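You operate a simulated robot arm through the tools that you are given. There is no shell and no other tool. Be economical: measure what you need, move in short steps, check, and stop when the job is done.

You are at the controls of a simulated robot arm. One attempt, no reset.

## Task
Put things in order on the top of the grey table. At the end: the grey foam sleeve from the top of the grey table stands where the orange pad stood; the red hub cap is on the blue end plate; the clear bottle stands where the red hub cap stood; the orange pad stands on top of the yellow plate; whatever was shut is shut again. Leave all else as you found it, and nothing knocked over.
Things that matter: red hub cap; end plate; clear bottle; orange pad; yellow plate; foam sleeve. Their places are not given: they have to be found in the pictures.

The check looks at the end state, three seconds after you hand in, the way a careful person would. Anything else that was tipped, shoved, dropped, spilled or broken makes it a failure. Lids that push on must go on centred and level and be pressed home; caps that screw on are set level and turned clockwise until they are tight.

## Robot
A 6-joint arm with a two-finger parallel gripper, fixed in place. Base frame: the origin is at the foot of the arm, x ahead of it, y to its left, z up; the work surface is at about z = 840. Units: mm, rad, N and s.
With the tool pointing down near the work surface it reaches from about 240 to 640 mm from the base axis. Its first joint turns from -1.152 to 1.152 rad. Payload 2.7 kg.
The tool frame sits at the grasp point between the pads (the TCP): z along the fingers, y along the line on which they close. The tips reach 23 mm beyond it. The gripper opens to 94 mm. The fingers are 38 mm wide and 10 mm thick; the gripper's body (54 by 96 mm) begins 39 mm behind the TCP.
Orientation is that of the tool frame in the base frame, as a unit quaternion [x, y, z, w]. With the fingers straight down and closing along the base's y, the tool's x points along the base's -x, its y along +y and its z along -z.

## Interface
- The arm moves only by the tool apply_moves. Its arguments are lists of equal length, an entry for each row: "grip": the closure in counts, from 0 (fully open) to 255 (shut); "travel": the shift along the tool's x, y, z in m, a list of three; "rot": the turn, a rotation vector about the tool's x, y, z in rad, a list of three. In form: {"grip": [grip, ...], "travel": [[dx, dy, dz], ...], "rot": [[ax, ay, az], ...]}. A call has 1 to 12 rows; each row shifts and turns the commanded pose from where the row before left it, along the tool's axes as they then stand. Each row takes 0.2 s and may step no farther than 50 mm and 0.15 rad from the row before; otherwise, or with a gripper value out of range, the whole call is refused. A pose out of reach is approached as far as the arm can. The call stops where the force on the tool passes 40 N (or 10 N more than at its start, if that is more) or the arm is blocked; 0.2 s more then pass. The fingers move at their own pace (about 45 mm/s each) and stop on an object; they squeeze with about 29 N. The grip force told is the motor's: it shows also when the fingers shut on nothing. Time passes only in rows, and 0.2 s behind the last, so rows that do not move let the fingers close. The reply holds the time, the measured pose of the TCP, the force on the tool along the base axes, the opening and the grip force, in the units named above and with some noise.
- Cameras (640 x 400 px; columns grow to the right, rows downward): "scene" is fixed at [86.7, -454.2, 1396]; the picture's right is [0.56, -0.83, 0.00], its down [-0.55, -0.37, -0.75] and it looks along [0.62, 0.42, -0.66] (base axes); focal length 326 px, centre (320, 200). "wrist" rides on the gripper at [-39, 0, -44] in the tool frame; the picture's right is [0.00, -1.00, 0.00], its down [0.97, 0.00, -0.24] and it looks along [0.24, 0.00, 0.97] (tool axes); focal length 218 px, centre (320, 200).
- snapshot(camera): a new picture of that camera. It takes no simulated time.
- probe_pixels(camera, pixels): for up to 12 pixels [column, row] of the newest picture of that camera ("zoom" is the newest enlarged one), the place [x, y, z] in the base frame of the surface seen there, good to about 2 mm. It takes no simulated time.
- zoom(camera, box): a new picture of the part [left, top, right, bottom] of that camera's present view, enlarged. It takes no simulated time.
- job_done(): hands the job in; it is judged then, once.

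Go step by step. Measure first, check grasps and placings, and put right what went wrong. The budget is 80 turns and 38 pictures, counting those below and the enlarged ones. Unless the task says otherwise, let go and move clear before handing in, and close with one line.

The tools are called after "Request:" by a JSON object that holds its "fn" and its "kwargs". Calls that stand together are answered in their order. apply_moves: Moves the arm, as the interface text tells. Its arguments: {"type":"object","properties":{"grip":{"type":"array","items":{"type":"number"}},"travel":{"type":"array","items":{"type":"array","items":{"type":"number"}}},"rot":{"type":"array","items":{"type":"array","items":{"type":"number"}}}},"required":["grip","travel","rot"]} The other tools are called the same way: snapshot (camera) takes a picture; probe_pixels (camera, pixels) gives the place of the surface under pixels of a picture; zoom (camera, box) takes an enlarged picture of a part of a camera's view; job_done () hands the job in.

At the start:

```text
clock: 0.0
tcp_pos: [436.0, -21.8, 1089.7]
orientation: [0.0, 1.0, 0.0, 0.0]
force: [0.4, 0.4, -0.7]
grip_width: 93.9
finger_force: 0.0
```

scene: 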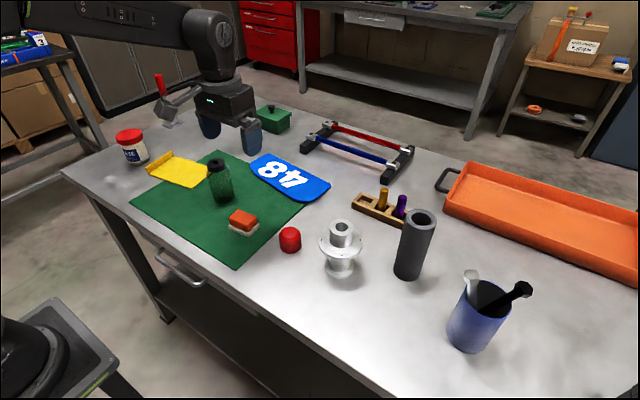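
wrist: 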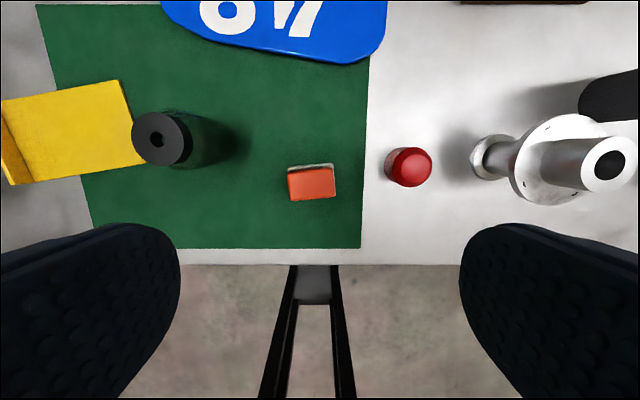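

The scene shows the bottle (~220,180), orange pad (~243,222), red cap (~290,240), foam sleeve (~415,245), yellow plate (~178,170) and blue plate (~290,178). I'll zoom in on them and then measure.

Request:
{"fn": "zoom", "kwargs": {"camera": "scene", "box": [130, 120, 330, 260]}}

Request:
{"fn": "zoom", "kwargs": {"camera": "scene", "box": [270, 170, 470, 295]}}

Request:
{"fn": "probe_pixels", "kwargs": {"camera": "scene", "pixels": [[242, 218], [235, 223], [290, 233], [290, 247], [217, 163], [222, 198], [420, 213], [408, 272], [170, 168], [195, 173], [290, 178], [165, 155]]}}

Request:
{"fn": "probe_pixels", "kwargs": {"camera": "wrist", "pixels": [[292, 176], [334, 171], [291, 200], [334, 198], [410, 165], [163, 140], [70, 130], [15, 150], [120, 85], [140, 160], [25, 182], [280, 30]]}}

```text
2.86 times, centred on (230, 190) of scene
```

zoom: 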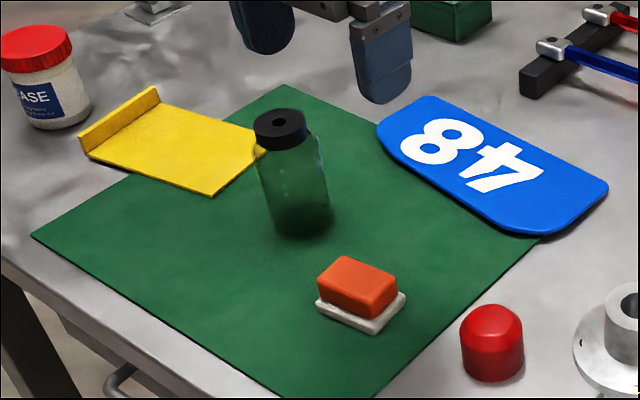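

```text
3.20 times, centred on (370, 232) of scene
```

zoom: 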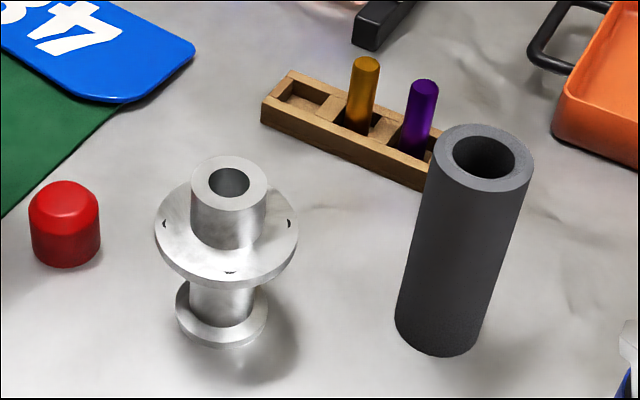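

```text
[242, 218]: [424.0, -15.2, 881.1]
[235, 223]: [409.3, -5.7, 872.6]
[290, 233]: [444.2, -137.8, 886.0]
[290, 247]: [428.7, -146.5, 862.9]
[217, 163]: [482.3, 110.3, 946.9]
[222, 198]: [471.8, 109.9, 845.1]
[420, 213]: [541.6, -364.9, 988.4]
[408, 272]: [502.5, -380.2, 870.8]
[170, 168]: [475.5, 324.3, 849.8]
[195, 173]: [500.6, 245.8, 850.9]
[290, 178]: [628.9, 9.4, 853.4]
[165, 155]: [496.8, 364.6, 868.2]
```

```text
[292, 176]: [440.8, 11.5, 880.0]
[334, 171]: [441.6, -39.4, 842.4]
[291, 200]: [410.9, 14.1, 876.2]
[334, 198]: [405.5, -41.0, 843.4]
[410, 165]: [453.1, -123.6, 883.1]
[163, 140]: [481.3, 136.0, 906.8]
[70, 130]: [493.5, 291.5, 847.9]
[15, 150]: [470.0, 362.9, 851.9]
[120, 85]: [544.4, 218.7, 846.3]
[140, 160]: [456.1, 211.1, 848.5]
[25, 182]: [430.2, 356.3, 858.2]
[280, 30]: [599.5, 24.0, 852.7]
```

Pad is about 31 tall with a white backing; cap top is ~885; the sleeve is ~150 tall, near the reach limit. I'll measure the cap, hub flange and sleeve rim more closely in the newest zoom.

Request:
{"fn": "probe_pixels", "kwargs": {"camera": "zoom", "pixels": [[64, 190], [40, 240], [92, 240], [64, 262], [162, 235], [292, 232], [230, 280], [442, 160], [528, 160], [488, 129], [480, 186], [440, 350]]}}

Request:
{"fn": "zoom", "kwargs": {"camera": "wrist", "box": [260, 120, 460, 245]}}

```text
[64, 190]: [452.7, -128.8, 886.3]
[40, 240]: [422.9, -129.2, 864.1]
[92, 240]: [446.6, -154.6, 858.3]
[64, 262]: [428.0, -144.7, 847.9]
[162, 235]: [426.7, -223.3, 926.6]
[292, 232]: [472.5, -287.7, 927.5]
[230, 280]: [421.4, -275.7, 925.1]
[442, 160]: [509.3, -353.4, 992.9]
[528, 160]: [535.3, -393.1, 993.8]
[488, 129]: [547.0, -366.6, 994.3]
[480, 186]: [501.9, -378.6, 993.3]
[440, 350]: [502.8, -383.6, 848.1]
```

```text
3.20 times, centred on (360, 182) of wrist
```

zoom: 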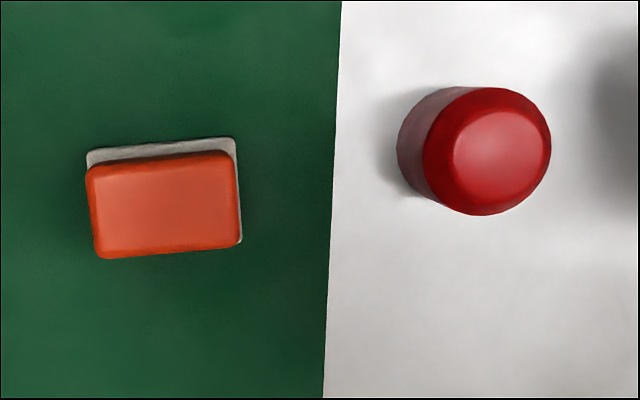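

Cap centre is about (443,-132), 38 wide, top 886; sleeve centre about (523,-373), Ø50, top 994. I'll move above the cap and check with the wrist camera.

Request:
{"fn": "apply_moves", "kwargs": {"grip": [0, 0, 0, 0, 0], "travel": [[-0.007, -0.04, 0.0], [0, -0.04, 0.02], [0, -0.03, 0.03], [0, 0, 0.04], [0, 0, 0.02]], "rot": [[0, 0, 0], [0, 0, 0], [0, 0, 0], [0, 0, 0], [0, 0, 0]]}}

Request:
{"fn": "snapshot", "kwargs": {"camera": "wrist"}}

```text
clock: 1.2
tcp_pos: [443.6, -129.6, 981.9]
orientation: [0.0, 1.0, 0.0, 0.0]
force: [0.4, 0.1, 0.5]
grip_width: 93.8
finger_force: 0.0
```

```text
32 pictures are left
```

wrist: 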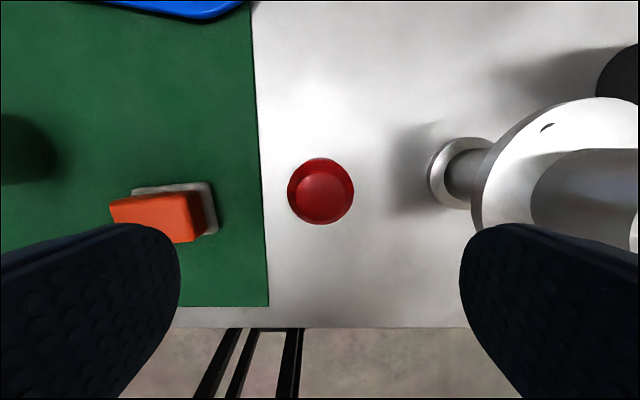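

The cap sits on column 320 (287–354), so y is right; I'll probe its edges and the hub flange edge.

Request:
{"fn": "probe_pixels", "kwargs": {"camera": "wrist", "pixels": [[320, 163], [320, 218], [291, 190], [350, 190], [474, 215], [215, 226], [134, 190], [206, 183]]}}

```text
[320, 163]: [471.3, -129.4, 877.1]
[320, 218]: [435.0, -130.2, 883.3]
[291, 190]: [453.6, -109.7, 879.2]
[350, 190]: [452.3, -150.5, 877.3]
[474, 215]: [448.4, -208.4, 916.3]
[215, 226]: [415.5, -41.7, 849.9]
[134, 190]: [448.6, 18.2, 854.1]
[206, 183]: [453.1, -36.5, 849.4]
```

The wrist says centre x≈453, the scene says ≈443; I'll cross-check the cameras on common points (mat corner, pad corner, blue plate).

Request:
{"fn": "probe_pixels", "kwargs": {"camera": "wrist", "pixels": [[267, 304], [265, 250], [320, 190], [320, 205], [190, 196], [420, 300]]}}

Request:
{"fn": "zoom", "kwargs": {"camera": "scene", "box": [200, 190, 360, 290]}}

```text
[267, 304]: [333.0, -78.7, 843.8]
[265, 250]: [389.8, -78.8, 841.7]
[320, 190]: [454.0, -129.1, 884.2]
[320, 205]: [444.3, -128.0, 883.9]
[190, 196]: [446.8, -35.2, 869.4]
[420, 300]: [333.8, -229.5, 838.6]
```

```text
4.00 times, centred on (280, 240) of scene
```

zoom: 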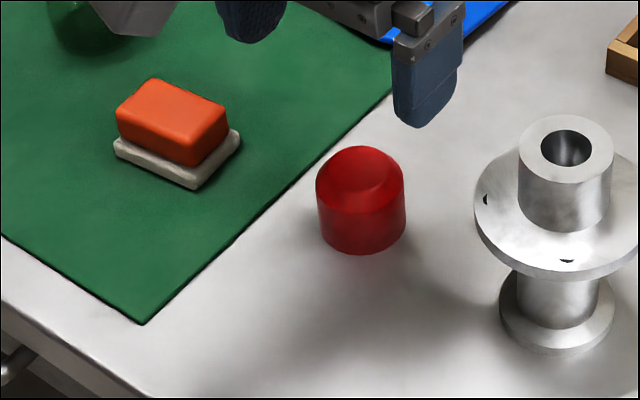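

Request:
{"fn": "probe_pixels", "kwargs": {"camera": "zoom", "pixels": [[142, 322], [360, 250], [360, 150], [320, 190], [400, 190], [360, 175], [190, 182], [117, 143], [238, 135], [190, 160], [200, 130], [60, 40]]}}

```text
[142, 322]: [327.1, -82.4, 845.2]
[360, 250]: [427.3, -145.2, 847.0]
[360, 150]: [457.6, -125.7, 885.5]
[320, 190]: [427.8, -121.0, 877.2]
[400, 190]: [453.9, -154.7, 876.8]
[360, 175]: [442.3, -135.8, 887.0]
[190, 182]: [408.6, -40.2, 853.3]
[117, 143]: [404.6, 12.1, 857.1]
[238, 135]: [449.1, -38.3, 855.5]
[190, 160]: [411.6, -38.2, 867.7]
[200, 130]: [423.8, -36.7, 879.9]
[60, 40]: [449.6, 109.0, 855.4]
```

Scene probes sit ~5 mm toward the camera; corrected, the cap centre is ≈(449,-130). Descending and gripping.

Request:
{"fn": "apply_moves", "kwargs": {"grip": [0, 0, 0, 0, 255, 255, 255, 255, 255, 255], "travel": [[-0.005, 0, 0.04], [0, 0, 0.04], [0, 0, 0.033], [0, 0, 0], [0, 0, 0], [0, 0, 0], [0, 0, 0], [0, 0, 0], [0, 0, 0], [0, 0, 0]], "rot": [[0, 0, 0], [0, 0, 0], [0, 0, 0], [0, 0, 0], [0, 0, 0], [0, 0, 0], [0, 0, 0], [0, 0, 0], [0, 0, 0], [0, 0, 0]]}}

Request:
{"fn": "zoom", "kwargs": {"camera": "wrist", "box": [160, 150, 480, 400]}}

Request:
{"fn": "snapshot", "kwargs": {"camera": "scene"}}

```text
clock: 3.4
tcp_pos: [448.5, -130.9, 868.2]
orientation: [0.0, 1.0, 0.0, 0.0]
force: [0.1, 0.0, 0.1]
grip_width: 45.2
finger_force: 28.7
```

```text
1.60 times, centred on (320, 275) of wrist
```

zoom: 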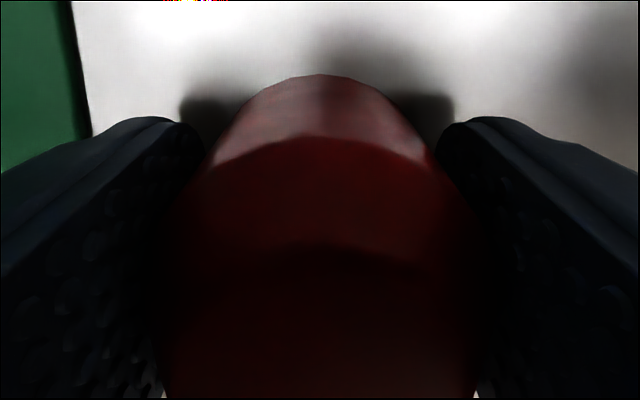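

```text
29 pictures are left
```

scene: 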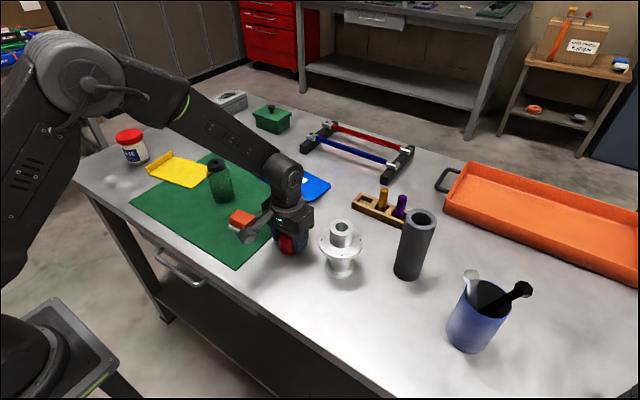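

Cap gripped (width 45.2, centre ≈(448,-131), bottom at TCP-28). I'll lift and move towards the blue plate, then look.

Request:
{"fn": "apply_moves", "kwargs": {"grip": [255, 255, 255, 255, 255, 255, 255], "travel": [[0, 0, -0.03], [0, 0, -0.045], [0, 0, -0.045], [-0.03, 0.04, 0], [-0.03, 0.04, 0], [-0.02, 0.04, 0], [0, 0.03, 0]], "rot": [[0, 0, 0], [0, 0, 0], [0, 0, 0], [0, 0, 0], [0, 0, 0], [0, 0, 0], [0, 0, 0]]}}

Request:
{"fn": "snapshot", "kwargs": {"camera": "wrist"}}

Request:
{"fn": "snapshot", "kwargs": {"camera": "scene"}}

```text
clock: 5.0
tcp_pos: [525.8, 21.1, 988.7]
orientation: [0.001, 1.0, 0.0, 0.0]
force: [-0.1, -0.2, -0.6]
grip_width: 0.2
finger_force: 29.0
```

```text
28 pictures are left
```

wrist: 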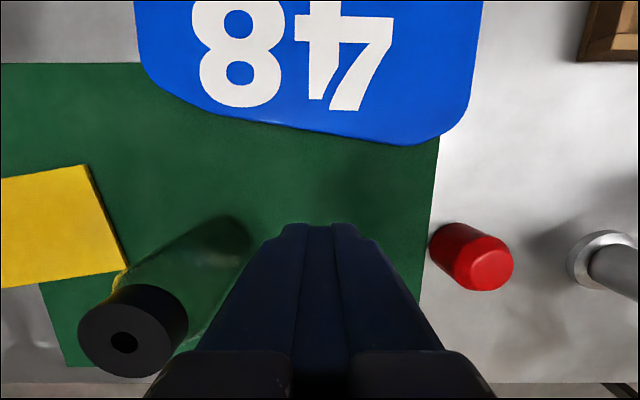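

```text
27 pictures are left
```

scene: 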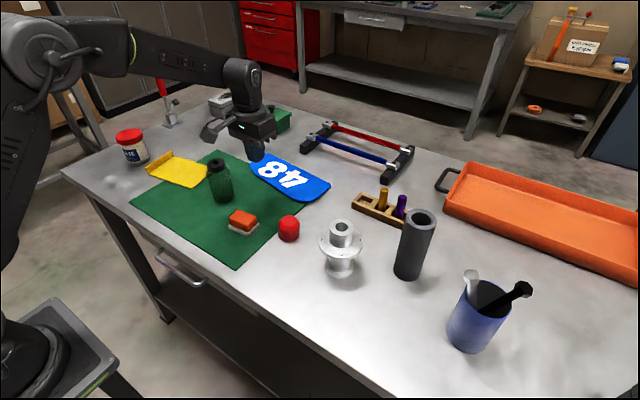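

The gripper is empty (width 0.2): the cap slipped out and stands upright near its old place (wrist 470,257). I'll locate it again and measure the blue plate while I'm here.

Request:
{"fn": "zoom", "kwargs": {"camera": "scene", "box": [200, 190, 360, 290]}}

Request:
{"fn": "probe_pixels", "kwargs": {"camera": "wrist", "pixels": [[150, 80], [380, 140], [470, 80], [300, 60], [140, 10], [478, 10], [436, 240], [490, 265], [455, 225], [485, 285], [515, 270], [400, 60]]}}

```text
4.00 times, centred on (280, 240) of scene
```

zoom: 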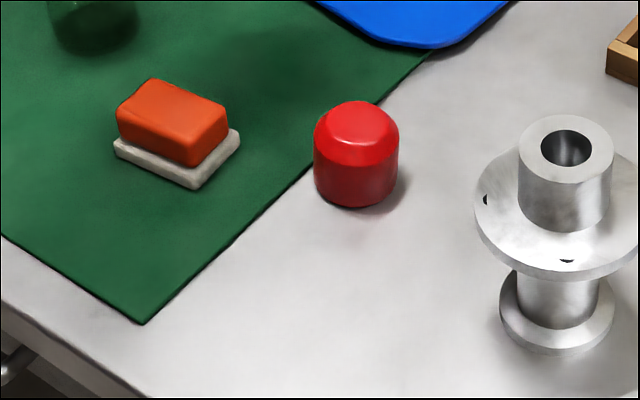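

```text
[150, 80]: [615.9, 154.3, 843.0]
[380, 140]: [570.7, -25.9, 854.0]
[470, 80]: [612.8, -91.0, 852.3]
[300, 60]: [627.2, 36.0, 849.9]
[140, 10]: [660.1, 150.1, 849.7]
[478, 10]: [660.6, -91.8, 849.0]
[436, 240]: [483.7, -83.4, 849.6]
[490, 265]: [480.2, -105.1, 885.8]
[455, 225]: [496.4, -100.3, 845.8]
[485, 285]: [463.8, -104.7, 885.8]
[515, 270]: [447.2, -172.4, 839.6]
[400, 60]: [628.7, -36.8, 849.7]
```

The cap now stands at about (475,-105); the blue plate spans x 570–690, y -90..150, top 850. I'll go above the cap with open fingers and check alignment.

Request:
{"fn": "apply_moves", "kwargs": {"grip": [0, 0, 0, 0, 0, 0], "travel": [[0.01, -0.04, 0], [0.02, -0.04, 0], [0.02, -0.046, 0], [0.001, 0, 0.025], [0, 0, 0.025], [0, 0, 0]], "rot": [[0, 0, 0], [0, 0, 0], [0, 0, 0], [0, 0, 0], [0, 0, 0], [0, 0, 0]]}}

Request:
{"fn": "snapshot", "kwargs": {"camera": "wrist"}}

```text
refused: row 3 steps farther than a row can; nothing moved
```

```text
25 pictures are left
```

wrist: 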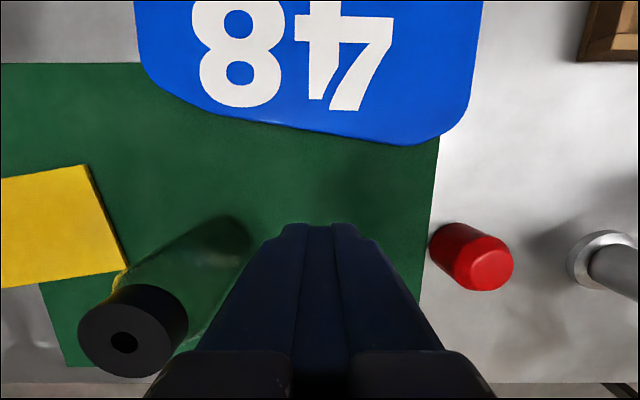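

A row was just too long and nothing moved; I'll redo it with shorter rows.

Request:
{"fn": "apply_moves", "kwargs": {"grip": [0, 0, 0, 0, 0, 0, 0], "travel": [[0.01, -0.035, 0], [0.02, -0.035, 0], [0.02, -0.035, 0], [0.001, -0.021, 0], [0, 0, 0.025], [0, 0, 0.025], [0, 0, 0]], "rot": [[0, 0, 0], [0, 0, 0], [0, 0, 0], [0, 0, 0], [0, 0, 0], [0, 0, 0], [0, 0, 0]]}}

Request:
{"fn": "snapshot", "kwargs": {"camera": "wrist"}}

```text
clock: 6.6
tcp_pos: [478.0, -106.6, 937.4]
orientation: [-0.001, 1.0, -0.001, 0.0]
force: [-0.2, -0.4, -0.3]
grip_width: 94.0
finger_force: 0.1
```

```text
24 pictures are left
```

wrist: 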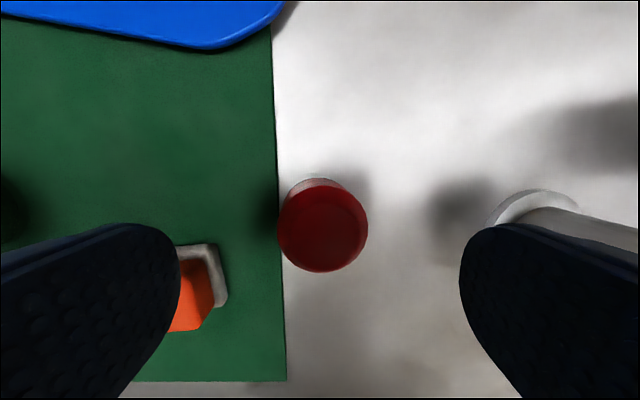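

The cap is centred at about column 323, row 228, i.e. ≈(479,-108), right below. I'll descend a little lower than before, grip, and lift slowly.

Request:
{"fn": "apply_moves", "kwargs": {"grip": [0, 0, 0, 255, 255, 255, 255, 255, 255, 255], "travel": [[0, -0.001, 0.035], [0, 0, 0.025], [0, 0, 0.012], [0, 0, 0], [0, 0, 0], [0, 0, 0], [0, 0, 0], [0, 0, 0], [0, 0, 0], [0, 0, 0]], "rot": [[0, 0, 0], [0, 0, 0], [0, 0, 0], [0, 0, 0], [0, 0, 0], [0, 0, 0], [0, 0, 0], [0, 0, 0], [0, 0, 0], [0, 0, 0]]}}

Request:
{"fn": "apply_moves", "kwargs": {"grip": [255, 255, 255, 255, 255, 255], "travel": [[0, 0, -0.002], [0, 0, -0.003], [0, 0, -0.004], [0, 0, -0.005], [0, 0, -0.005], [0, 0, 0]], "rot": [[0, 0, 0], [0, 0, 0], [0, 0, 0], [0, 0, 0], [0, 0, 0], [0, 0, 0]]}}

Request:
{"fn": "zoom", "kwargs": {"camera": "scene", "box": [220, 170, 380, 270]}}

```text
clock: 8.8
tcp_pos: [479.3, -107.4, 867.4]
orientation: [0.0, 1.0, 0.0, 0.001]
force: [2.5, 17.3, 17.6]
grip_width: 45.6
finger_force: 29.1
```

```text
clock: 10.2
tcp_pos: [477.8, -107.0, 884.5]
orientation: [0.0, 1.0, 0.001, 0.001]
force: [1.0, -0.3, 0.0]
grip_width: 45.3
finger_force: 28.3
```

```text
4.00 times, centred on (300, 220) of scene
```

zoom: 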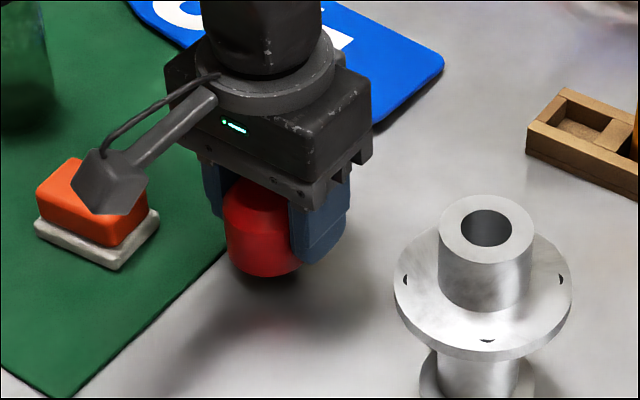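

The cap is held and clear of the table (TCP 884.5). I'll carry it slowly over the blue plate.

Request:
{"fn": "apply_moves", "kwargs": {"grip": [255, 255, 255, 255, 255, 255, 255, 255, 255, 255, 255, 255], "travel": [[0, 0, -0.008], [0, 0, -0.009], [-0.006, 0.006, -0.006], [-0.012, 0.011, 0], [-0.017, 0.016, 0], [-0.02, 0.018, 0], [-0.022, 0.02, 0], [-0.022, 0.02, 0], [-0.017, 0.016, 0], [-0.012, 0.011, 0], [-0.006, 0.004, 0], [0, 0, 0]], "rot": [[0, 0, 0], [0, 0, 0], [0, 0, 0], [0, 0, 0], [0, 0, 0], [0, 0, 0], [0, 0, 0], [0, 0, 0], [0, 0, 0], [0, 0, 0], [0, 0, 0], [0, 0, 0]]}}

Request:
{"fn": "zoom", "kwargs": {"camera": "scene", "box": [220, 130, 380, 230]}}

```text
clock: 12.8
tcp_pos: [611.5, 16.0, 907.4]
orientation: [0.0, 1.0, 0.0, -0.001]
force: [0.1, 0.8, -0.4]
grip_width: 45.3
finger_force: 29.5
```

```text
4.00 times, centred on (300, 180) of scene
```

zoom: 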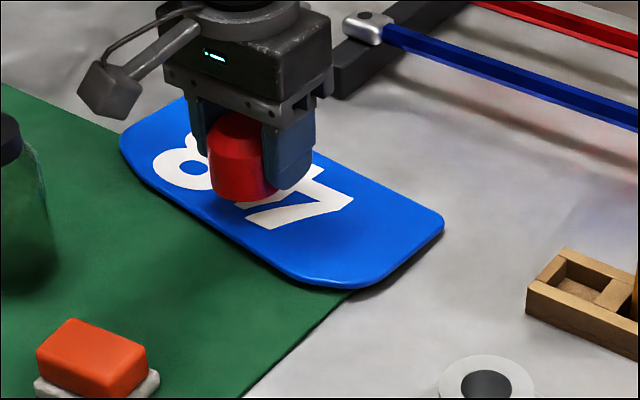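

The cap hangs over the plate; I'll shift 8 mm further onto it and lower to contact (bottom meets ~850 at TCP ≈877).

Request:
{"fn": "apply_moves", "kwargs": {"grip": [255, 255, 255, 255, 255, 255, 255], "travel": [[-0.008, 0, 0.005], [0, 0, 0.008], [0, 0, 0.006], [0, 0, 0.004], [0, 0, 0.003], [0, 0, 0.002], [0, 0, 0.001]], "rot": [[0, 0, 0], [0, 0, 0], [0, 0, 0], [0, 0, 0], [0, 0, 0], [0, 0, 0], [0, 0, 0]]}}

```text
clock: 14.4
tcp_pos: [619.4, 14.4, 880.9]
orientation: [0.0, 1.0, 0.001, 0.0]
force: [-2.4, 1.2, 8.8]
grip_width: 45.0
finger_force: 29.8
```

A contact force of 8.8 N at TCP 881 means the cap is on the plate. Release and rise.

Request:
{"fn": "apply_moves", "kwargs": {"grip": [100, 60, 0, 0, 0, 0, 0, 0], "travel": [[0, 0, 0], [0, 0, 0], [0, 0, 0], [0, 0, -0.02], [0, 0, -0.04], [0, 0, -0.04], [0.02, 0, -0.04], [0.04, 0, 0]], "rot": [[0, 0, 0], [0, 0, 0], [0, 0, 0], [0, 0, 0], [0, 0, 0], [0, 0, 0], [0, 0, 0], [0, 0, 0]]}}

Request:
{"fn": "snapshot", "kwargs": {"camera": "wrist"}}

Request:
{"fn": "snapshot", "kwargs": {"camera": "scene"}}

```text
clock: 16.2
tcp_pos: [559.9, 13.2, 1018.8]
orientation: [0.0, 1.0, 0.0, -0.001]
force: [0.3, 0.1, -0.2]
grip_width: 93.8
finger_force: 0.0
```

```text
21 pictures are left
```

wrist: 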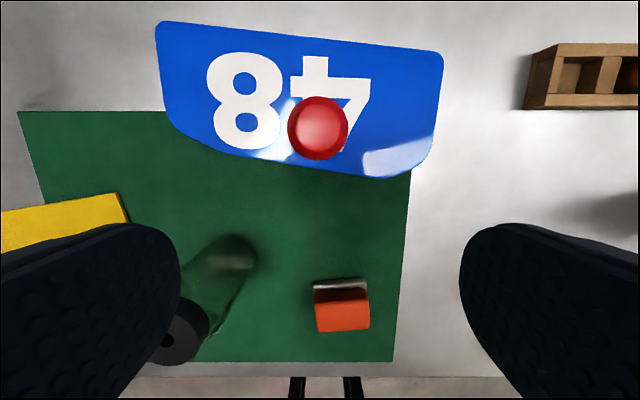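

```text
20 pictures are left
```

scene: 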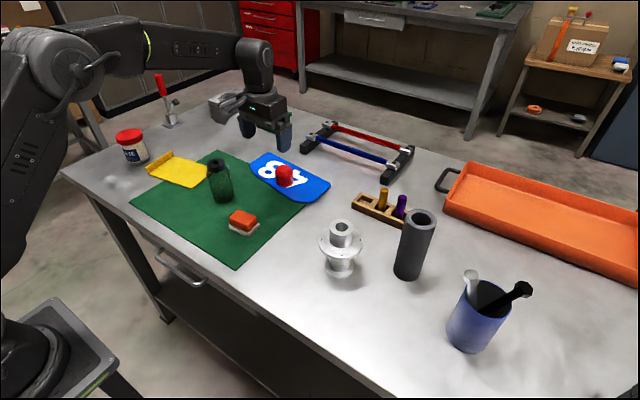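

The cap sits well on the plate. Next the bottle: I'll zoom to get its shape and heights.

Request:
{"fn": "zoom", "kwargs": {"camera": "scene", "box": [180, 145, 260, 215]}}

Request:
{"fn": "probe_pixels", "kwargs": {"camera": "zoom", "pixels": [[295, 110], [295, 145], [250, 145], [345, 145], [300, 170], [300, 200], [270, 300], [390, 300], [320, 440], [320, 400]]}}

```text
5.71 times, centred on (220, 180) of scene
```

zoom: 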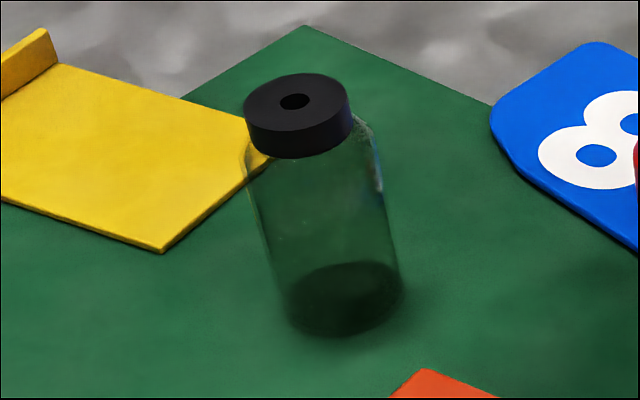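

```text
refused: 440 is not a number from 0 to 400
```

Request:
{"fn": "probe_pixels", "kwargs": {"camera": "zoom", "pixels": [[295, 82], [295, 125], [250, 120], [345, 120], [300, 150], [315, 175], [315, 200], [315, 250], [340, 310], [340, 334]]}}

```text
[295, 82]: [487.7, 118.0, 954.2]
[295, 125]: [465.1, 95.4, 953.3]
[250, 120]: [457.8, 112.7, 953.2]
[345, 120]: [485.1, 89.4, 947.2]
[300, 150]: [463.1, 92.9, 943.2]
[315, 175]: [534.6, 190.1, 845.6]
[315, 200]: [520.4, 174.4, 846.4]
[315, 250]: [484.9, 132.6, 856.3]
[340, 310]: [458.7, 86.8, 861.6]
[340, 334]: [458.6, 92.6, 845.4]
```

The bottle is at about (481,107), top ≈953, body ≈53 wide, glass to ≈930. I'll hover above and centre.

Request:
{"fn": "apply_moves", "kwargs": {"grip": [0, 0, 0, 0], "travel": [[0.026, 0.031, 0], [0.026, 0.031, 0], [0.026, 0.032, 0], [0, 0, 0]], "rot": [[0, 0, 0], [0, 0, 0], [0, 0, 0], [0, 0, 0]]}}

Request:
{"fn": "snapshot", "kwargs": {"camera": "wrist"}}

Request:
{"fn": "probe_pixels", "kwargs": {"camera": "wrist", "pixels": [[320, 240], [290, 230], [350, 230], [320, 200], [320, 280]]}}

```text
clock: 17.2
tcp_pos: [479.9, 106.9, 1018.3]
orientation: [0.0, 1.0, 0.0, 0.001]
force: [1.0, 0.0, 0.5]
grip_width: 94.1
finger_force: 0.0
```

```text
18 pictures are left
```

wrist: 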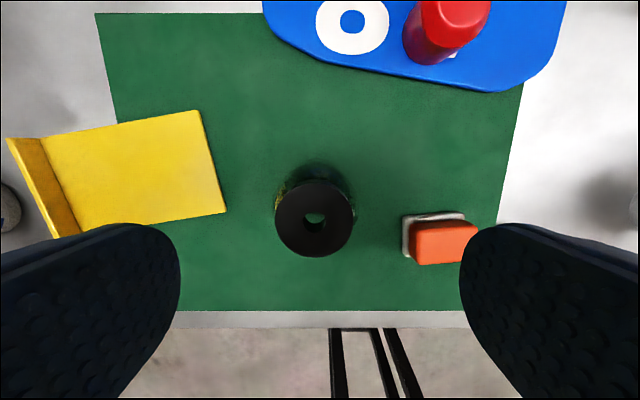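

```text
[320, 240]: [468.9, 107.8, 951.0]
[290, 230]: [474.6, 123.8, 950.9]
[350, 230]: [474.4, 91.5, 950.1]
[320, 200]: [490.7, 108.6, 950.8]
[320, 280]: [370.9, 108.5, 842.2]
```

The bottle centre is at pixel (314,218), ≈(481,110). Descend to TCP 922, grip, and lift slowly.

Request:
{"fn": "apply_moves", "kwargs": {"grip": [0, 0, 0, 0, 255, 255, 255, 255, 255, 255, 255], "travel": [[-0.001, 0.003, 0.03], [0, 0, 0.03], [0, 0, 0.025], [0, 0, 0.011], [0, 0, 0], [0, 0, 0], [0, 0, 0], [0, 0, 0], [0, 0, 0], [0, 0, 0], [0, 0, 0]], "rot": [[0, 0, 0], [0, 0, 0], [0, 0, 0], [0, 0, 0], [0, 0, 0], [0, 0, 0], [0, 0, 0], [0, 0, 0], [0, 0, 0], [0, 0, 0], [0, 0, 0]]}}

Request:
{"fn": "apply_moves", "kwargs": {"grip": [255, 255, 255, 255, 255, 255], "travel": [[0, 0, -0.002], [0, 0, -0.003], [0, 0, -0.004], [0, 0, -0.005], [0, 0, -0.005], [0, 0, 0]], "rot": [[0, 0, 0], [0, 0, 0], [0, 0, 0], [0, 0, 0], [0, 0, 0], [0, 0, 0]]}}

Request:
{"fn": "zoom", "kwargs": {"camera": "scene", "box": [160, 120, 280, 220]}}

```text
clock: 19.6
tcp_pos: [481.5, 110.2, 922.1]
orientation: [0.0, 1.0, 0.0, 0.0]
force: [-0.1, -1.1, 0.6]
grip_width: 55.0
finger_force: 29.2
```

```text
clock: 21.0
tcp_pos: [482.4, 109.7, 940.7]
orientation: [0.0, 1.0, -0.001, -0.001]
force: [0.4, 0.3, -0.5]
grip_width: 54.8
finger_force: 28.8
```

```text
4.00 times, centred on (220, 170) of scene
```

zoom: 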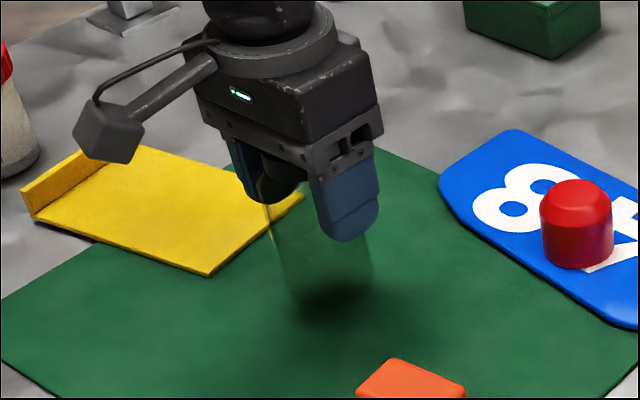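

The bottle is held (width 54.8) and off the mat. Lift higher and carry it along y towards the cap's old place (448,-131).

Request:
{"fn": "apply_moves", "kwargs": {"grip": [255, 255, 255, 255, 255, 255, 255, 255, 255, 255, 255, 255], "travel": [[0, 0, -0.008], [0, 0, -0.012], [0, 0, -0.012], [0, -0.008, -0.006], [0, -0.016, 0], [0, -0.025, 0], [0, -0.03, 0], [0, -0.03, 0], [0, -0.03, 0], [0, -0.03, 0], [0, -0.022, 0], [0, -0.015, 0]], "rot": [[0, 0, 0], [0, 0, 0], [0, 0, 0], [0, 0, 0], [0, 0, 0], [0, 0, 0], [0, 0, 0], [0, 0, 0], [0, 0, 0], [0, 0, 0], [0, 0, 0], [0, 0, 0]]}}

Request:
{"fn": "apply_moves", "kwargs": {"grip": [255, 255, 255, 255, 255, 255], "travel": [[0.004, -0.012, 0], [0.01, -0.011, 0], [0.01, -0.008, 0], [0.007, -0.004, 0], [0.003, 0, 0], [0, 0, 0]], "rot": [[0, 0, 0], [0, 0, 0], [0, 0, 0], [0, 0, 0], [0, 0, 0], [0, 0, 0]]}}

```text
clock: 23.6
tcp_pos: [481.7, -95.9, 980.1]
orientation: [0.0, 1.0, 0.0, 0.0]
force: [0.8, -0.3, -0.4]
grip_width: 54.9
finger_force: 29.4
```

```text
clock: 25.0
tcp_pos: [447.2, -131.0, 978.6]
orientation: [0.001, 1.0, 0.0, 0.0]
force: [-0.1, 0.5, -1.1]
grip_width: 54.7
finger_force: 29.3
```

At (447,-131), exactly over the cap's old place. Lowering until contact (expected TCP ≈919).

Request:
{"fn": "apply_moves", "kwargs": {"grip": [255, 255, 255, 255, 255, 255, 255, 255], "travel": [[0, 0, 0.015], [0, 0, 0.015], [0, 0, 0.012], [0, 0, 0.008], [0, 0, 0.005], [0, 0, 0.003], [0, 0, 0.002], [0, 0, 0]], "rot": [[0, 0, 0], [0, 0, 0], [0, 0, 0], [0, 0, 0], [0, 0, 0], [0, 0, 0], [0, 0, 0], [0, 0, 0]]}}

```text
clock: 26.8
tcp_pos: [448.0, -130.4, 918.4]
orientation: [-0.001, 1.0, 0.0, 0.0]
force: [0.3, 0.2, -0.8]
grip_width: 54.8
finger_force: 28.7
```

Not touching yet at 918.4; a few 1 mm rows more.

Request:
{"fn": "apply_moves", "kwargs": {"grip": [255, 255], "travel": [[0, 0, 0.001], [0, 0, 0.001]], "rot": [[0, 0, 0], [0, 0, 0]]}}

```text
clock: 27.4
tcp_pos: [448.3, -129.2, 918.6]
orientation: [0.001, 1.0, 0.0, 0.0]
force: [-2.2, 1.4, 7.3]
grip_width: 54.8
finger_force: 29.2
```

Contact at 7.3 N, so the bottle stands. Release, rise, and look.

Request:
{"fn": "apply_moves", "kwargs": {"grip": [90, 50, 0, 0, 0, 0, 0, 0, 0], "travel": [[0, 0, 0], [0, 0, 0], [0, 0, 0], [0, 0, -0.02], [0, 0, -0.03], [0, 0, -0.04], [0, 0.04, -0.01], [0, 0.04, 0], [0, 0.038, 0]], "rot": [[0, 0, 0], [0, 0, 0], [0, 0, 0], [0, 0, 0], [0, 0, 0], [0, 0, 0], [0, 0, 0], [0, 0, 0], [0, 0, 0]]}}

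Request:
{"fn": "snapshot", "kwargs": {"camera": "wrist"}}

Request:
{"fn": "snapshot", "kwargs": {"camera": "scene"}}

```text
clock: 29.4
tcp_pos: [449.0, -12.9, 1018.7]
orientation: [0.0, 1.0, 0.0, 0.0]
force: [-0.5, -0.5, -0.2]
grip_width: 93.9
finger_force: 0.0
```

```text
16 pictures are left
```

wrist: 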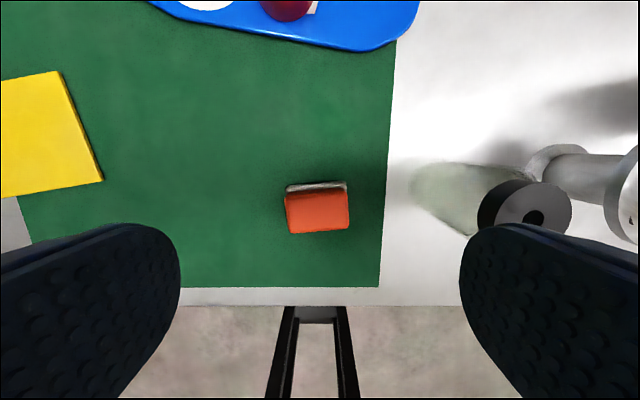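

```text
15 pictures are left
```

scene: 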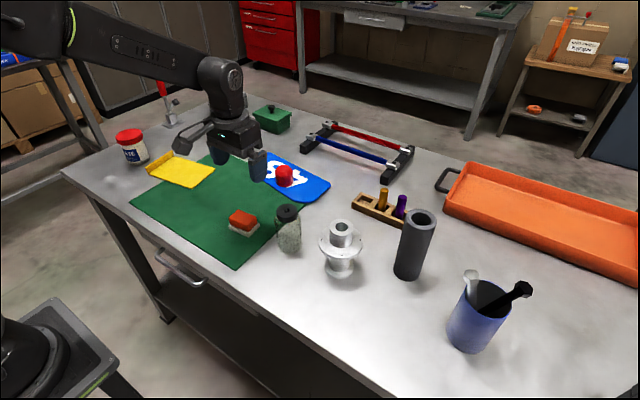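

The bottle stands in place. The pad centre computes to ≈(431,-11), turned ~5°, orange block 50 wide along y; I'll grip the orange block, tips just above the white backing, and lift slightly to see if the backing comes along.

Request:
{"fn": "apply_moves", "kwargs": {"grip": [0, 0, 0, 0, 0, 0, 255, 255, 255, 255, 255, 255], "travel": [[0.018, 0.002, 0.03], [0, 0, 0.035], [0, 0, 0.035], [0, 0, 0.025], [0, 0, 0.015], [0, 0, 0], [0, 0, 0], [0, 0, 0], [0, 0, 0], [0, 0, 0], [0, 0, 0], [0, 0, 0]], "rot": [[0, 0, -0.09], [0, 0, 0], [0, 0, 0], [0, 0, 0], [0, 0, 0], [0, 0, 0], [0, 0, 0], [0, 0, 0], [0, 0, 0], [0, 0, 0], [0, 0, 0], [0, 0, 0]]}}

Request:
{"fn": "apply_moves", "kwargs": {"grip": [255, 255, 255, 255, 255, 255], "travel": [[0, 0, -0.002], [0, 0, -0.003], [0, 0, -0.004], [0, 0, -0.005], [0, 0, -0.005], [0, 0, 0]], "rot": [[0, 0, 0], [0, 0, 0], [0, 0, 0], [0, 0, 0], [0, 0, 0], [0, 0, 0]]}}

Request:
{"fn": "zoom", "kwargs": {"camera": "scene", "box": [180, 170, 320, 270]}}

```text
clock: 32.0
tcp_pos: [429.8, -8.9, 878.0]
orientation: [-0.046, 0.999, 0.0, 0.0]
force: [0.1, 0.4, 0.1]
grip_width: 59.1
finger_force: 28.9
```

```text
clock: 33.4
tcp_pos: [430.8, -9.8, 895.4]
orientation: [-0.044, 0.999, 0.0, 0.0]
force: [-0.6, 0.4, -1.8]
grip_width: 58.7
finger_force: 29.2
```

```text
4.00 times, centred on (250, 220) of scene
```

zoom: 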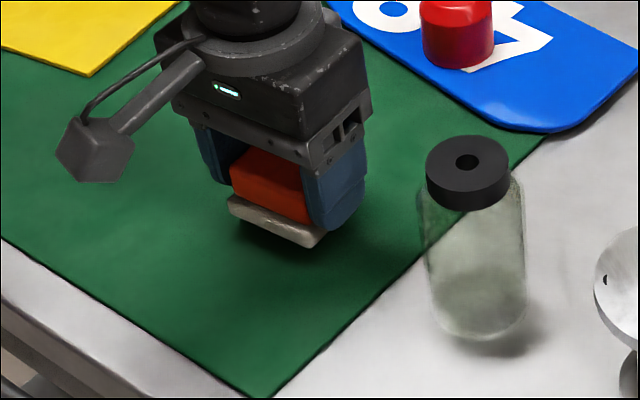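

The pad and its backing came up as one, held at 58.7 (place ≈(430.5,-9.5), bottom ≈ TCP-36.5). The plate's flat runs from about (455,202)-(550,217) back to the lip at y≈350; target (493,265).

Request:
{"fn": "apply_moves", "kwargs": {"grip": [255, 255, 255, 255, 255, 255, 255, 255, 255, 255, 255, 255], "travel": [[0, 0, -0.008], [0, 0, -0.012], [-0.004, 0.012, -0.01], [-0.008, 0.025, 0], [-0.01, 0.031, 0], [-0.011, 0.034, 0], [-0.011, 0.034, 0], [-0.011, 0.034, 0], [-0.011, 0.034, 0], [-0.01, 0.031, 0], [-0.007, 0.022, 0], [-0.0035, 0.0113, 0]], "rot": [[0, 0, 0], [0, 0, 0], [0, 0, 0], [0, 0, 0], [0, 0, 0], [0, 0, 0], [0, 0, 0], [0, 0, 0], [0, 0, 0], [0, 0, 0], [0, 0, 0], [0, 0, 0]]}}

Request:
{"fn": "zoom", "kwargs": {"camera": "scene", "box": [100, 100, 260, 200]}}

Request:
{"fn": "snapshot", "kwargs": {"camera": "wrist"}}

```text
clock: 36.0
tcp_pos: [492.4, 265.6, 926.6]
orientation: [-0.045, 0.999, 0.0, 0.0]
force: [0.5, -0.7, -2.1]
grip_width: 58.7
finger_force: 29.4
```

```text
4.00 times, centred on (180, 150) of scene
```

zoom: 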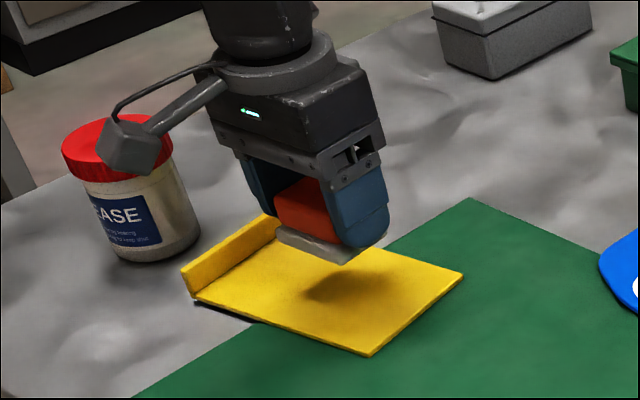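

```text
12 pictures are left
```

wrist: 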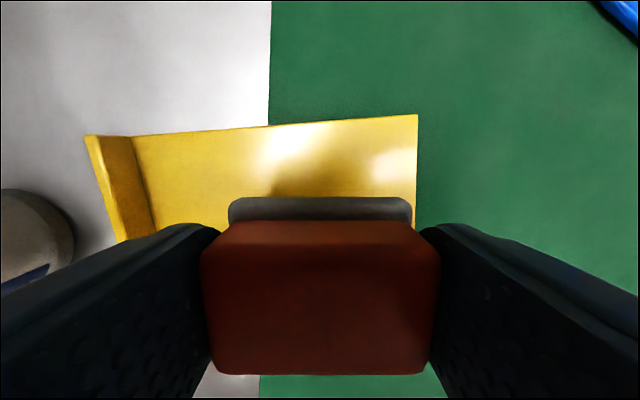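

The pad is over the plate. The camera boom appears near the jar; I'll probe both before lowering 40 mm.

Request:
{"fn": "probe_pixels", "kwargs": {"camera": "zoom", "pixels": [[130, 150], [110, 125], [145, 170], [80, 155], [170, 160], [110, 130], [150, 260], [85, 250], [200, 235], [190, 285], [225, 255], [262, 220]]}}

Request:
{"fn": "probe_pixels", "kwargs": {"camera": "wrist", "pixels": [[40, 210], [70, 240], [10, 200], [95, 150], [145, 190], [180, 180], [280, 150], [400, 130], [380, 170]]}}

```text
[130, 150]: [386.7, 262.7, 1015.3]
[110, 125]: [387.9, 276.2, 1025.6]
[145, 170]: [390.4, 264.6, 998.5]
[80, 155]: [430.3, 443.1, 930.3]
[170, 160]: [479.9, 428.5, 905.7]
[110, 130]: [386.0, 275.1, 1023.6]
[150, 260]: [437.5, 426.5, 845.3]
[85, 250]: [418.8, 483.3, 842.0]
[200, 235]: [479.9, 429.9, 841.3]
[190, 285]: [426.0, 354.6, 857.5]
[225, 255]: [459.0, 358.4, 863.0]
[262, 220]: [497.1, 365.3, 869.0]
```

```text
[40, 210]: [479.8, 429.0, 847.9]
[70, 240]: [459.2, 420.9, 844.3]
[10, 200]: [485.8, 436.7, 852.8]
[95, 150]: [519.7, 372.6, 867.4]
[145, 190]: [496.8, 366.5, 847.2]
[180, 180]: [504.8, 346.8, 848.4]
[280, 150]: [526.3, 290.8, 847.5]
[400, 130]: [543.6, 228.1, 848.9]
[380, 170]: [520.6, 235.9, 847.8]
```

The boom is high (z≈1015) and clear of the jar. Plate top is 848; lowering the pad to contact (TCP ≈884).

Request:
{"fn": "apply_moves", "kwargs": {"grip": [255, 255, 255, 255, 255, 255, 255, 255], "travel": [[0, 0, 0.012], [0, 0, 0.012], [0, 0, 0.008], [0, 0, 0.005], [0, 0, 0.003], [0, 0, 0.001], [0, 0, 0.001], [0, 0, 0]], "rot": [[0, 0, 0], [0, 0, 0], [0, 0, 0], [0, 0, 0], [0, 0, 0], [0, 0, 0], [0, 0, 0], [0, 0, 0]]}}

```text
clock: 37.8
tcp_pos: [494.9, 264.9, 884.3]
orientation: [-0.046, 0.999, 0.0, 0.0]
force: [-0.3, 0.3, 0.0]
grip_width: 59.2
finger_force: 29.1
```

Force went from -2 to 0 N, so nearly touching; 1 mm more.

Request:
{"fn": "apply_moves", "kwargs": {"grip": [255, 255], "travel": [[0, 0, 0.001], [0, 0, 0]], "rot": [[0, 0, 0], [0, 0, 0]]}}

```text
clock: 38.4
tcp_pos: [492.6, 264.9, 883.6]
orientation: [-0.046, 0.999, 0.0, 0.001]
force: [-0.5, 1.0, -0.5]
grip_width: 59.2
finger_force: 29.1
```

Request:
{"fn": "apply_moves", "kwargs": {"grip": [255, 255], "travel": [[0, 0, 0.001], [0, 0, 0.0007]], "rot": [[0, 0, 0], [0, 0, 0]]}}

```text
clock: 39.0
tcp_pos: [493.0, 264.8, 882.7]
orientation: [-0.045, 0.999, 0.0, 0.0]
force: [0.3, -0.4, 1.5]
grip_width: 58.9
finger_force: 28.8
```

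Now in contact (force rose to +1.5 N). Release, rise, and turn back to square.

Request:
{"fn": "apply_moves", "kwargs": {"grip": [85, 50, 0, 0, 0, 0, 0, 0, 0, 0, 0, 0], "travel": [[0, 0, 0], [0, 0, 0], [0, 0, 0], [0, 0, -0.02], [0, 0, -0.04], [0, 0, -0.05], [0, 0, -0.05], [0, 0, -0.02], [0, -0.05, 0], [0, -0.05, 0], [0, -0.05, 0], [0, -0.05, 0]], "rot": [[0, 0, 0], [0, 0, 0], [0, 0, 0], [0, 0, 0], [0, 0, 0], [0, 0, 0], [0, 0, 0], [0, 0, 0.091], [0, 0, 0], [0, 0, 0], [0, 0, 0], [0, 0, 0]]}}

Request:
{"fn": "snapshot", "kwargs": {"camera": "scene"}}

```text
clock: 41.6
tcp_pos: [490.8, 63.5, 1059.4]
orientation: [0.0, 1.0, 0.0, 0.0]
force: [-0.1, -0.3, 0.3]
grip_width: 94.0
finger_force: 0.1
```

```text
11 pictures are left
```

scene: 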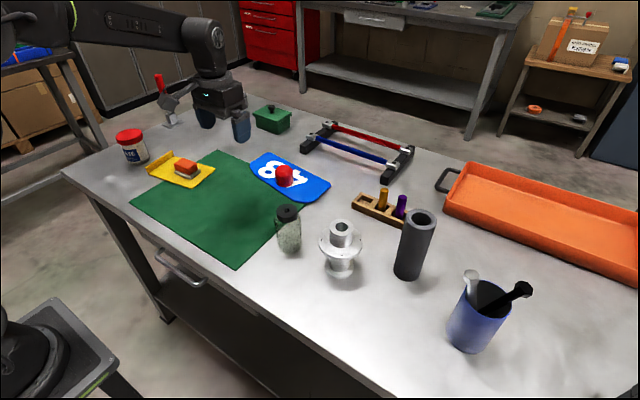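

The pad stands on the yellow plate. Now to hover above the sleeve near (523,-370).

Request:
{"fn": "apply_moves", "kwargs": {"grip": [0, 0, 0, 0, 0, 0, 0, 0, 0, 0, 0], "travel": [[0, -0.048, 0], [0, -0.048, 0], [0, -0.048, 0], [0, -0.048, 0], [0, -0.048, 0], [-0.005, -0.048, 0], [-0.008, -0.048, 0], [-0.01, -0.048, 0], [-0.007, -0.03, 0], [0, -0.016, 0], [0, 0, 0]], "rot": [[0, 0, 0], [0, 0, 0], [0, 0, 0], [0, 0, 0], [0, 0, 0], [0, 0, 0], [0, 0, 0], [0, 0, 0], [0, 0, 0], [0, 0, 0], [0, 0, 0]]}}

Request:
{"fn": "snapshot", "kwargs": {"camera": "wrist"}}

```text
clock: 44.0
tcp_pos: [504.5, -355.4, 1056.8]
orientation: [0.001, 1.0, 0.0, 0.001]
force: [0.2, 0.7, -1.2]
grip_width: 94.1
finger_force: 0.0
out of reach, approached as far as the arm can: row 9, 10
```

```text
10 pictures are left
```

wrist: 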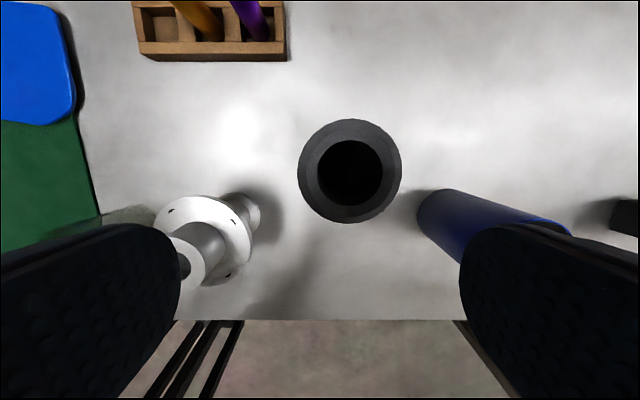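

At this height the reach ends ~15 mm short. Let me measure the sleeve, cup and hub from here.

Request:
{"fn": "probe_pixels", "kwargs": {"camera": "wrist", "pixels": [[308, 172], [391, 172], [350, 128], [350, 214], [420, 210], [450, 195], [500, 210], [240, 240], [190, 265], [330, 220]]}}

Request:
{"fn": "apply_moves", "kwargs": {"grip": [0, 0, 0, 0, 0], "travel": [[0, 0, 0], [0, 0, 0], [0, 0, 0], [0, 0, 0], [0, 0, 0]], "rot": [[0, 0, 0.15], [0, 0, 0.15], [0, 0, 0.15], [0, 0, 0.15], [0, 0, 0]]}}

```text
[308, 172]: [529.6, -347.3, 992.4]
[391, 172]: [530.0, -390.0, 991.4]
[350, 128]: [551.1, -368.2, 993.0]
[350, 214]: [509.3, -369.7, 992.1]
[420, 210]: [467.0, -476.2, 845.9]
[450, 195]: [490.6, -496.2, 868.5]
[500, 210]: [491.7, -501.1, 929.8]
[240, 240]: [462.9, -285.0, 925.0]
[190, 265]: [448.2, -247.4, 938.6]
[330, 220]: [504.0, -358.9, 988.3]
```

```text
clock: 45.2
tcp_pos: [505.6, -355.1, 1056.9]
orientation: [0.297, 0.955, 0.001, 0.0]
force: [-0.2, 0.4, 0.2]
grip_width: 94.1
finger_force: 0.1
```

Sleeve centre (530,-369), Ø~50, top 992; the gripper is now radial at r=618 and the sleeve at r=646. I'll descend to ≈970 and then push outwards as far as reach allows.

Request:
{"fn": "apply_moves", "kwargs": {"grip": [0, 0, 0, 0, 0, 0, 0], "travel": [[0, 0, 0.03], [0, 0, 0.03], [0, 0, 0.025], [-0.008, 0, 0], [-0.008, 0, 0], [-0.008, 0, 0], [0, 0, 0]], "rot": [[0, 0, 0], [0, 0, 0], [0, 0, 0], [0, 0, 0], [0, 0, 0], [0, 0, 0], [0, 0, 0]]}}

```text
clock: 46.8
tcp_pos: [521.4, -366.0, 972.2]
orientation: [0.296, 0.955, 0.0, 0.001]
force: [0.3, 0.0, 0.3]
grip_width: 93.9
finger_force: 0.1
out of reach, approached as far as the arm can: row 6
```

Reached r=637, only ~9 mm short, and within the 38 mm-wide fingers. Lower 8 mm, nudge out, close, and lift slowly.

Request:
{"fn": "apply_moves", "kwargs": {"grip": [0, 0, 255, 255, 255, 255, 255, 255, 255], "travel": [[0, 0, 0.008], [-0.004, 0, 0], [0, 0, 0], [0, 0, 0], [0, 0, 0], [0, 0, 0], [0, 0, 0], [0, 0, 0], [0, 0, 0]], "rot": [[0, 0, 0], [0, 0, 0], [0, 0, 0], [0, 0, 0], [0, 0, 0], [0, 0, 0], [0, 0, 0], [0, 0, 0], [0, 0, 0]]}}

Request:
{"fn": "zoom", "kwargs": {"camera": "scene", "box": [330, 170, 510, 290]}}

```text
clock: 48.8
tcp_pos: [522.0, -366.8, 964.6]
orientation: [0.296, 0.955, -0.001, 0.0]
force: [0.5, 0.3, -0.5]
grip_width: 51.5
finger_force: 28.9
```

```text
3.33 times, centred on (420, 230) of scene
```

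zoom: 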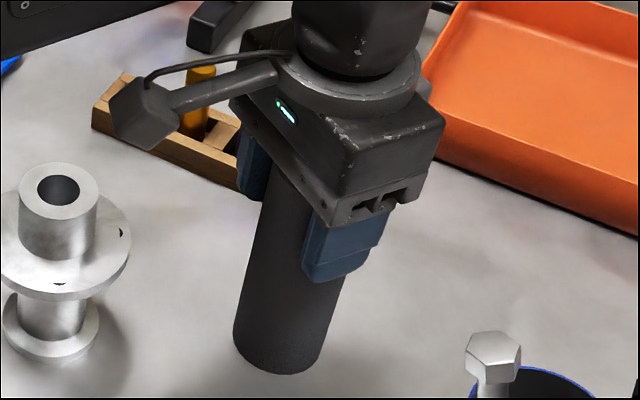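

Gripped at 51.5. I'll lift gently while drawing slightly inwards, then check the hold.

Request:
{"fn": "apply_moves", "kwargs": {"grip": [255, 255, 255, 255, 255, 255, 255, 255], "travel": [[0, 0, -0.002], [0.001, 0, -0.003], [0.002, 0, -0.004], [0.003, 0, -0.005], [0.003, 0, -0.006], [0.003, 0, -0.006], [0.002, 0, -0.006], [0, 0, 0]], "rot": [[0, 0, 0], [0, 0, 0], [0, 0, 0], [0, 0, 0], [0, 0, 0], [0, 0, 0], [0, 0, 0], [0, 0, 0]]}}

Request:
{"fn": "zoom", "kwargs": {"camera": "scene", "box": [330, 170, 510, 290]}}

```text
clock: 50.6
tcp_pos: [512.7, -360.5, 995.8]
orientation: [0.295, 0.955, 0.0, 0.0]
force: [0.7, 0.1, 0.9]
grip_width: 51.6
finger_force: 29.3
```

```text
3.33 times, centred on (420, 230) of scene
```

zoom: 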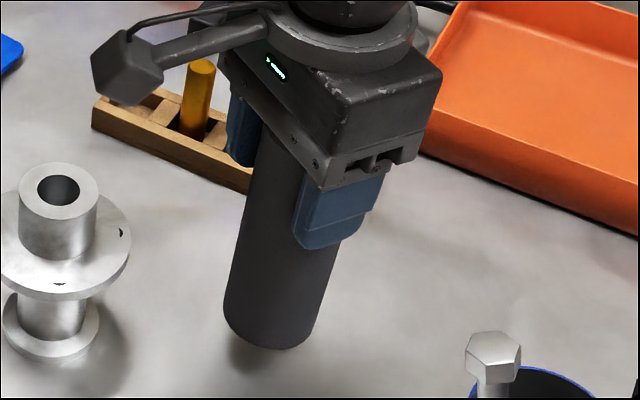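

The sleeve is held upright, bottom ≈870. Before carrying it between the hub and the rack, I'll measure both.

Request:
{"fn": "probe_pixels", "kwargs": {"camera": "zoom", "pixels": [[95, 115], [95, 95], [215, 180], [200, 65], [60, 170], [120, 240], [60, 290], [230, 335], [265, 348], [310, 335], [130, 60], [10, 335]]}}

```text
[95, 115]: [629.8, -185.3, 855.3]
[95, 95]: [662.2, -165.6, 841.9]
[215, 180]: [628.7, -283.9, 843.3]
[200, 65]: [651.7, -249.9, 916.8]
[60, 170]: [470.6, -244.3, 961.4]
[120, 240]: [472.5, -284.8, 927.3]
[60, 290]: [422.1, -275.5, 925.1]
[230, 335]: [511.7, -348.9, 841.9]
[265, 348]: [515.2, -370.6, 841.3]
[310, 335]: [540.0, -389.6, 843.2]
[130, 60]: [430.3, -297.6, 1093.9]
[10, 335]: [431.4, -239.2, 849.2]
```

The rack begins at x≈628 and the hub's flange ends at x≈497, so the corridor at x≈545 is clear. Carrying along it.

Request:
{"fn": "apply_moves", "kwargs": {"grip": [255, 255, 255, 255, 255, 255, 255, 255, 255, 255, 255, 255], "travel": [[0.003, 0.008, 0], [0.006, 0.0163, 0], [0.009, 0.025, 0], [0.0093, 0.026, 0], [0.01, 0.0265, 0], [0.013, 0.019, 0], [0.015, 0.022, 0], [0.015, 0.022, 0], [0.015, 0.022, 0], [0.013, 0.019, 0], [0.011, 0.015, 0], [0.0059, 0.0087, 0]], "rot": [[0, 0, 0], [0, 0, 0], [0, 0, 0], [0, 0, 0], [0, 0, 0], [0, 0, 0], [0, 0, 0], [0, 0, 0], [0, 0, 0], [0, 0, 0], [0, 0, 0], [0, 0, 0]]}}

```text
clock: 53.2
tcp_pos: [537.7, -100.9, 995.0]
orientation: [0.297, 0.955, -0.001, 0.0]
force: [-0.8, 1.0, 0.5]
grip_width: 51.3
finger_force: 28.9
```

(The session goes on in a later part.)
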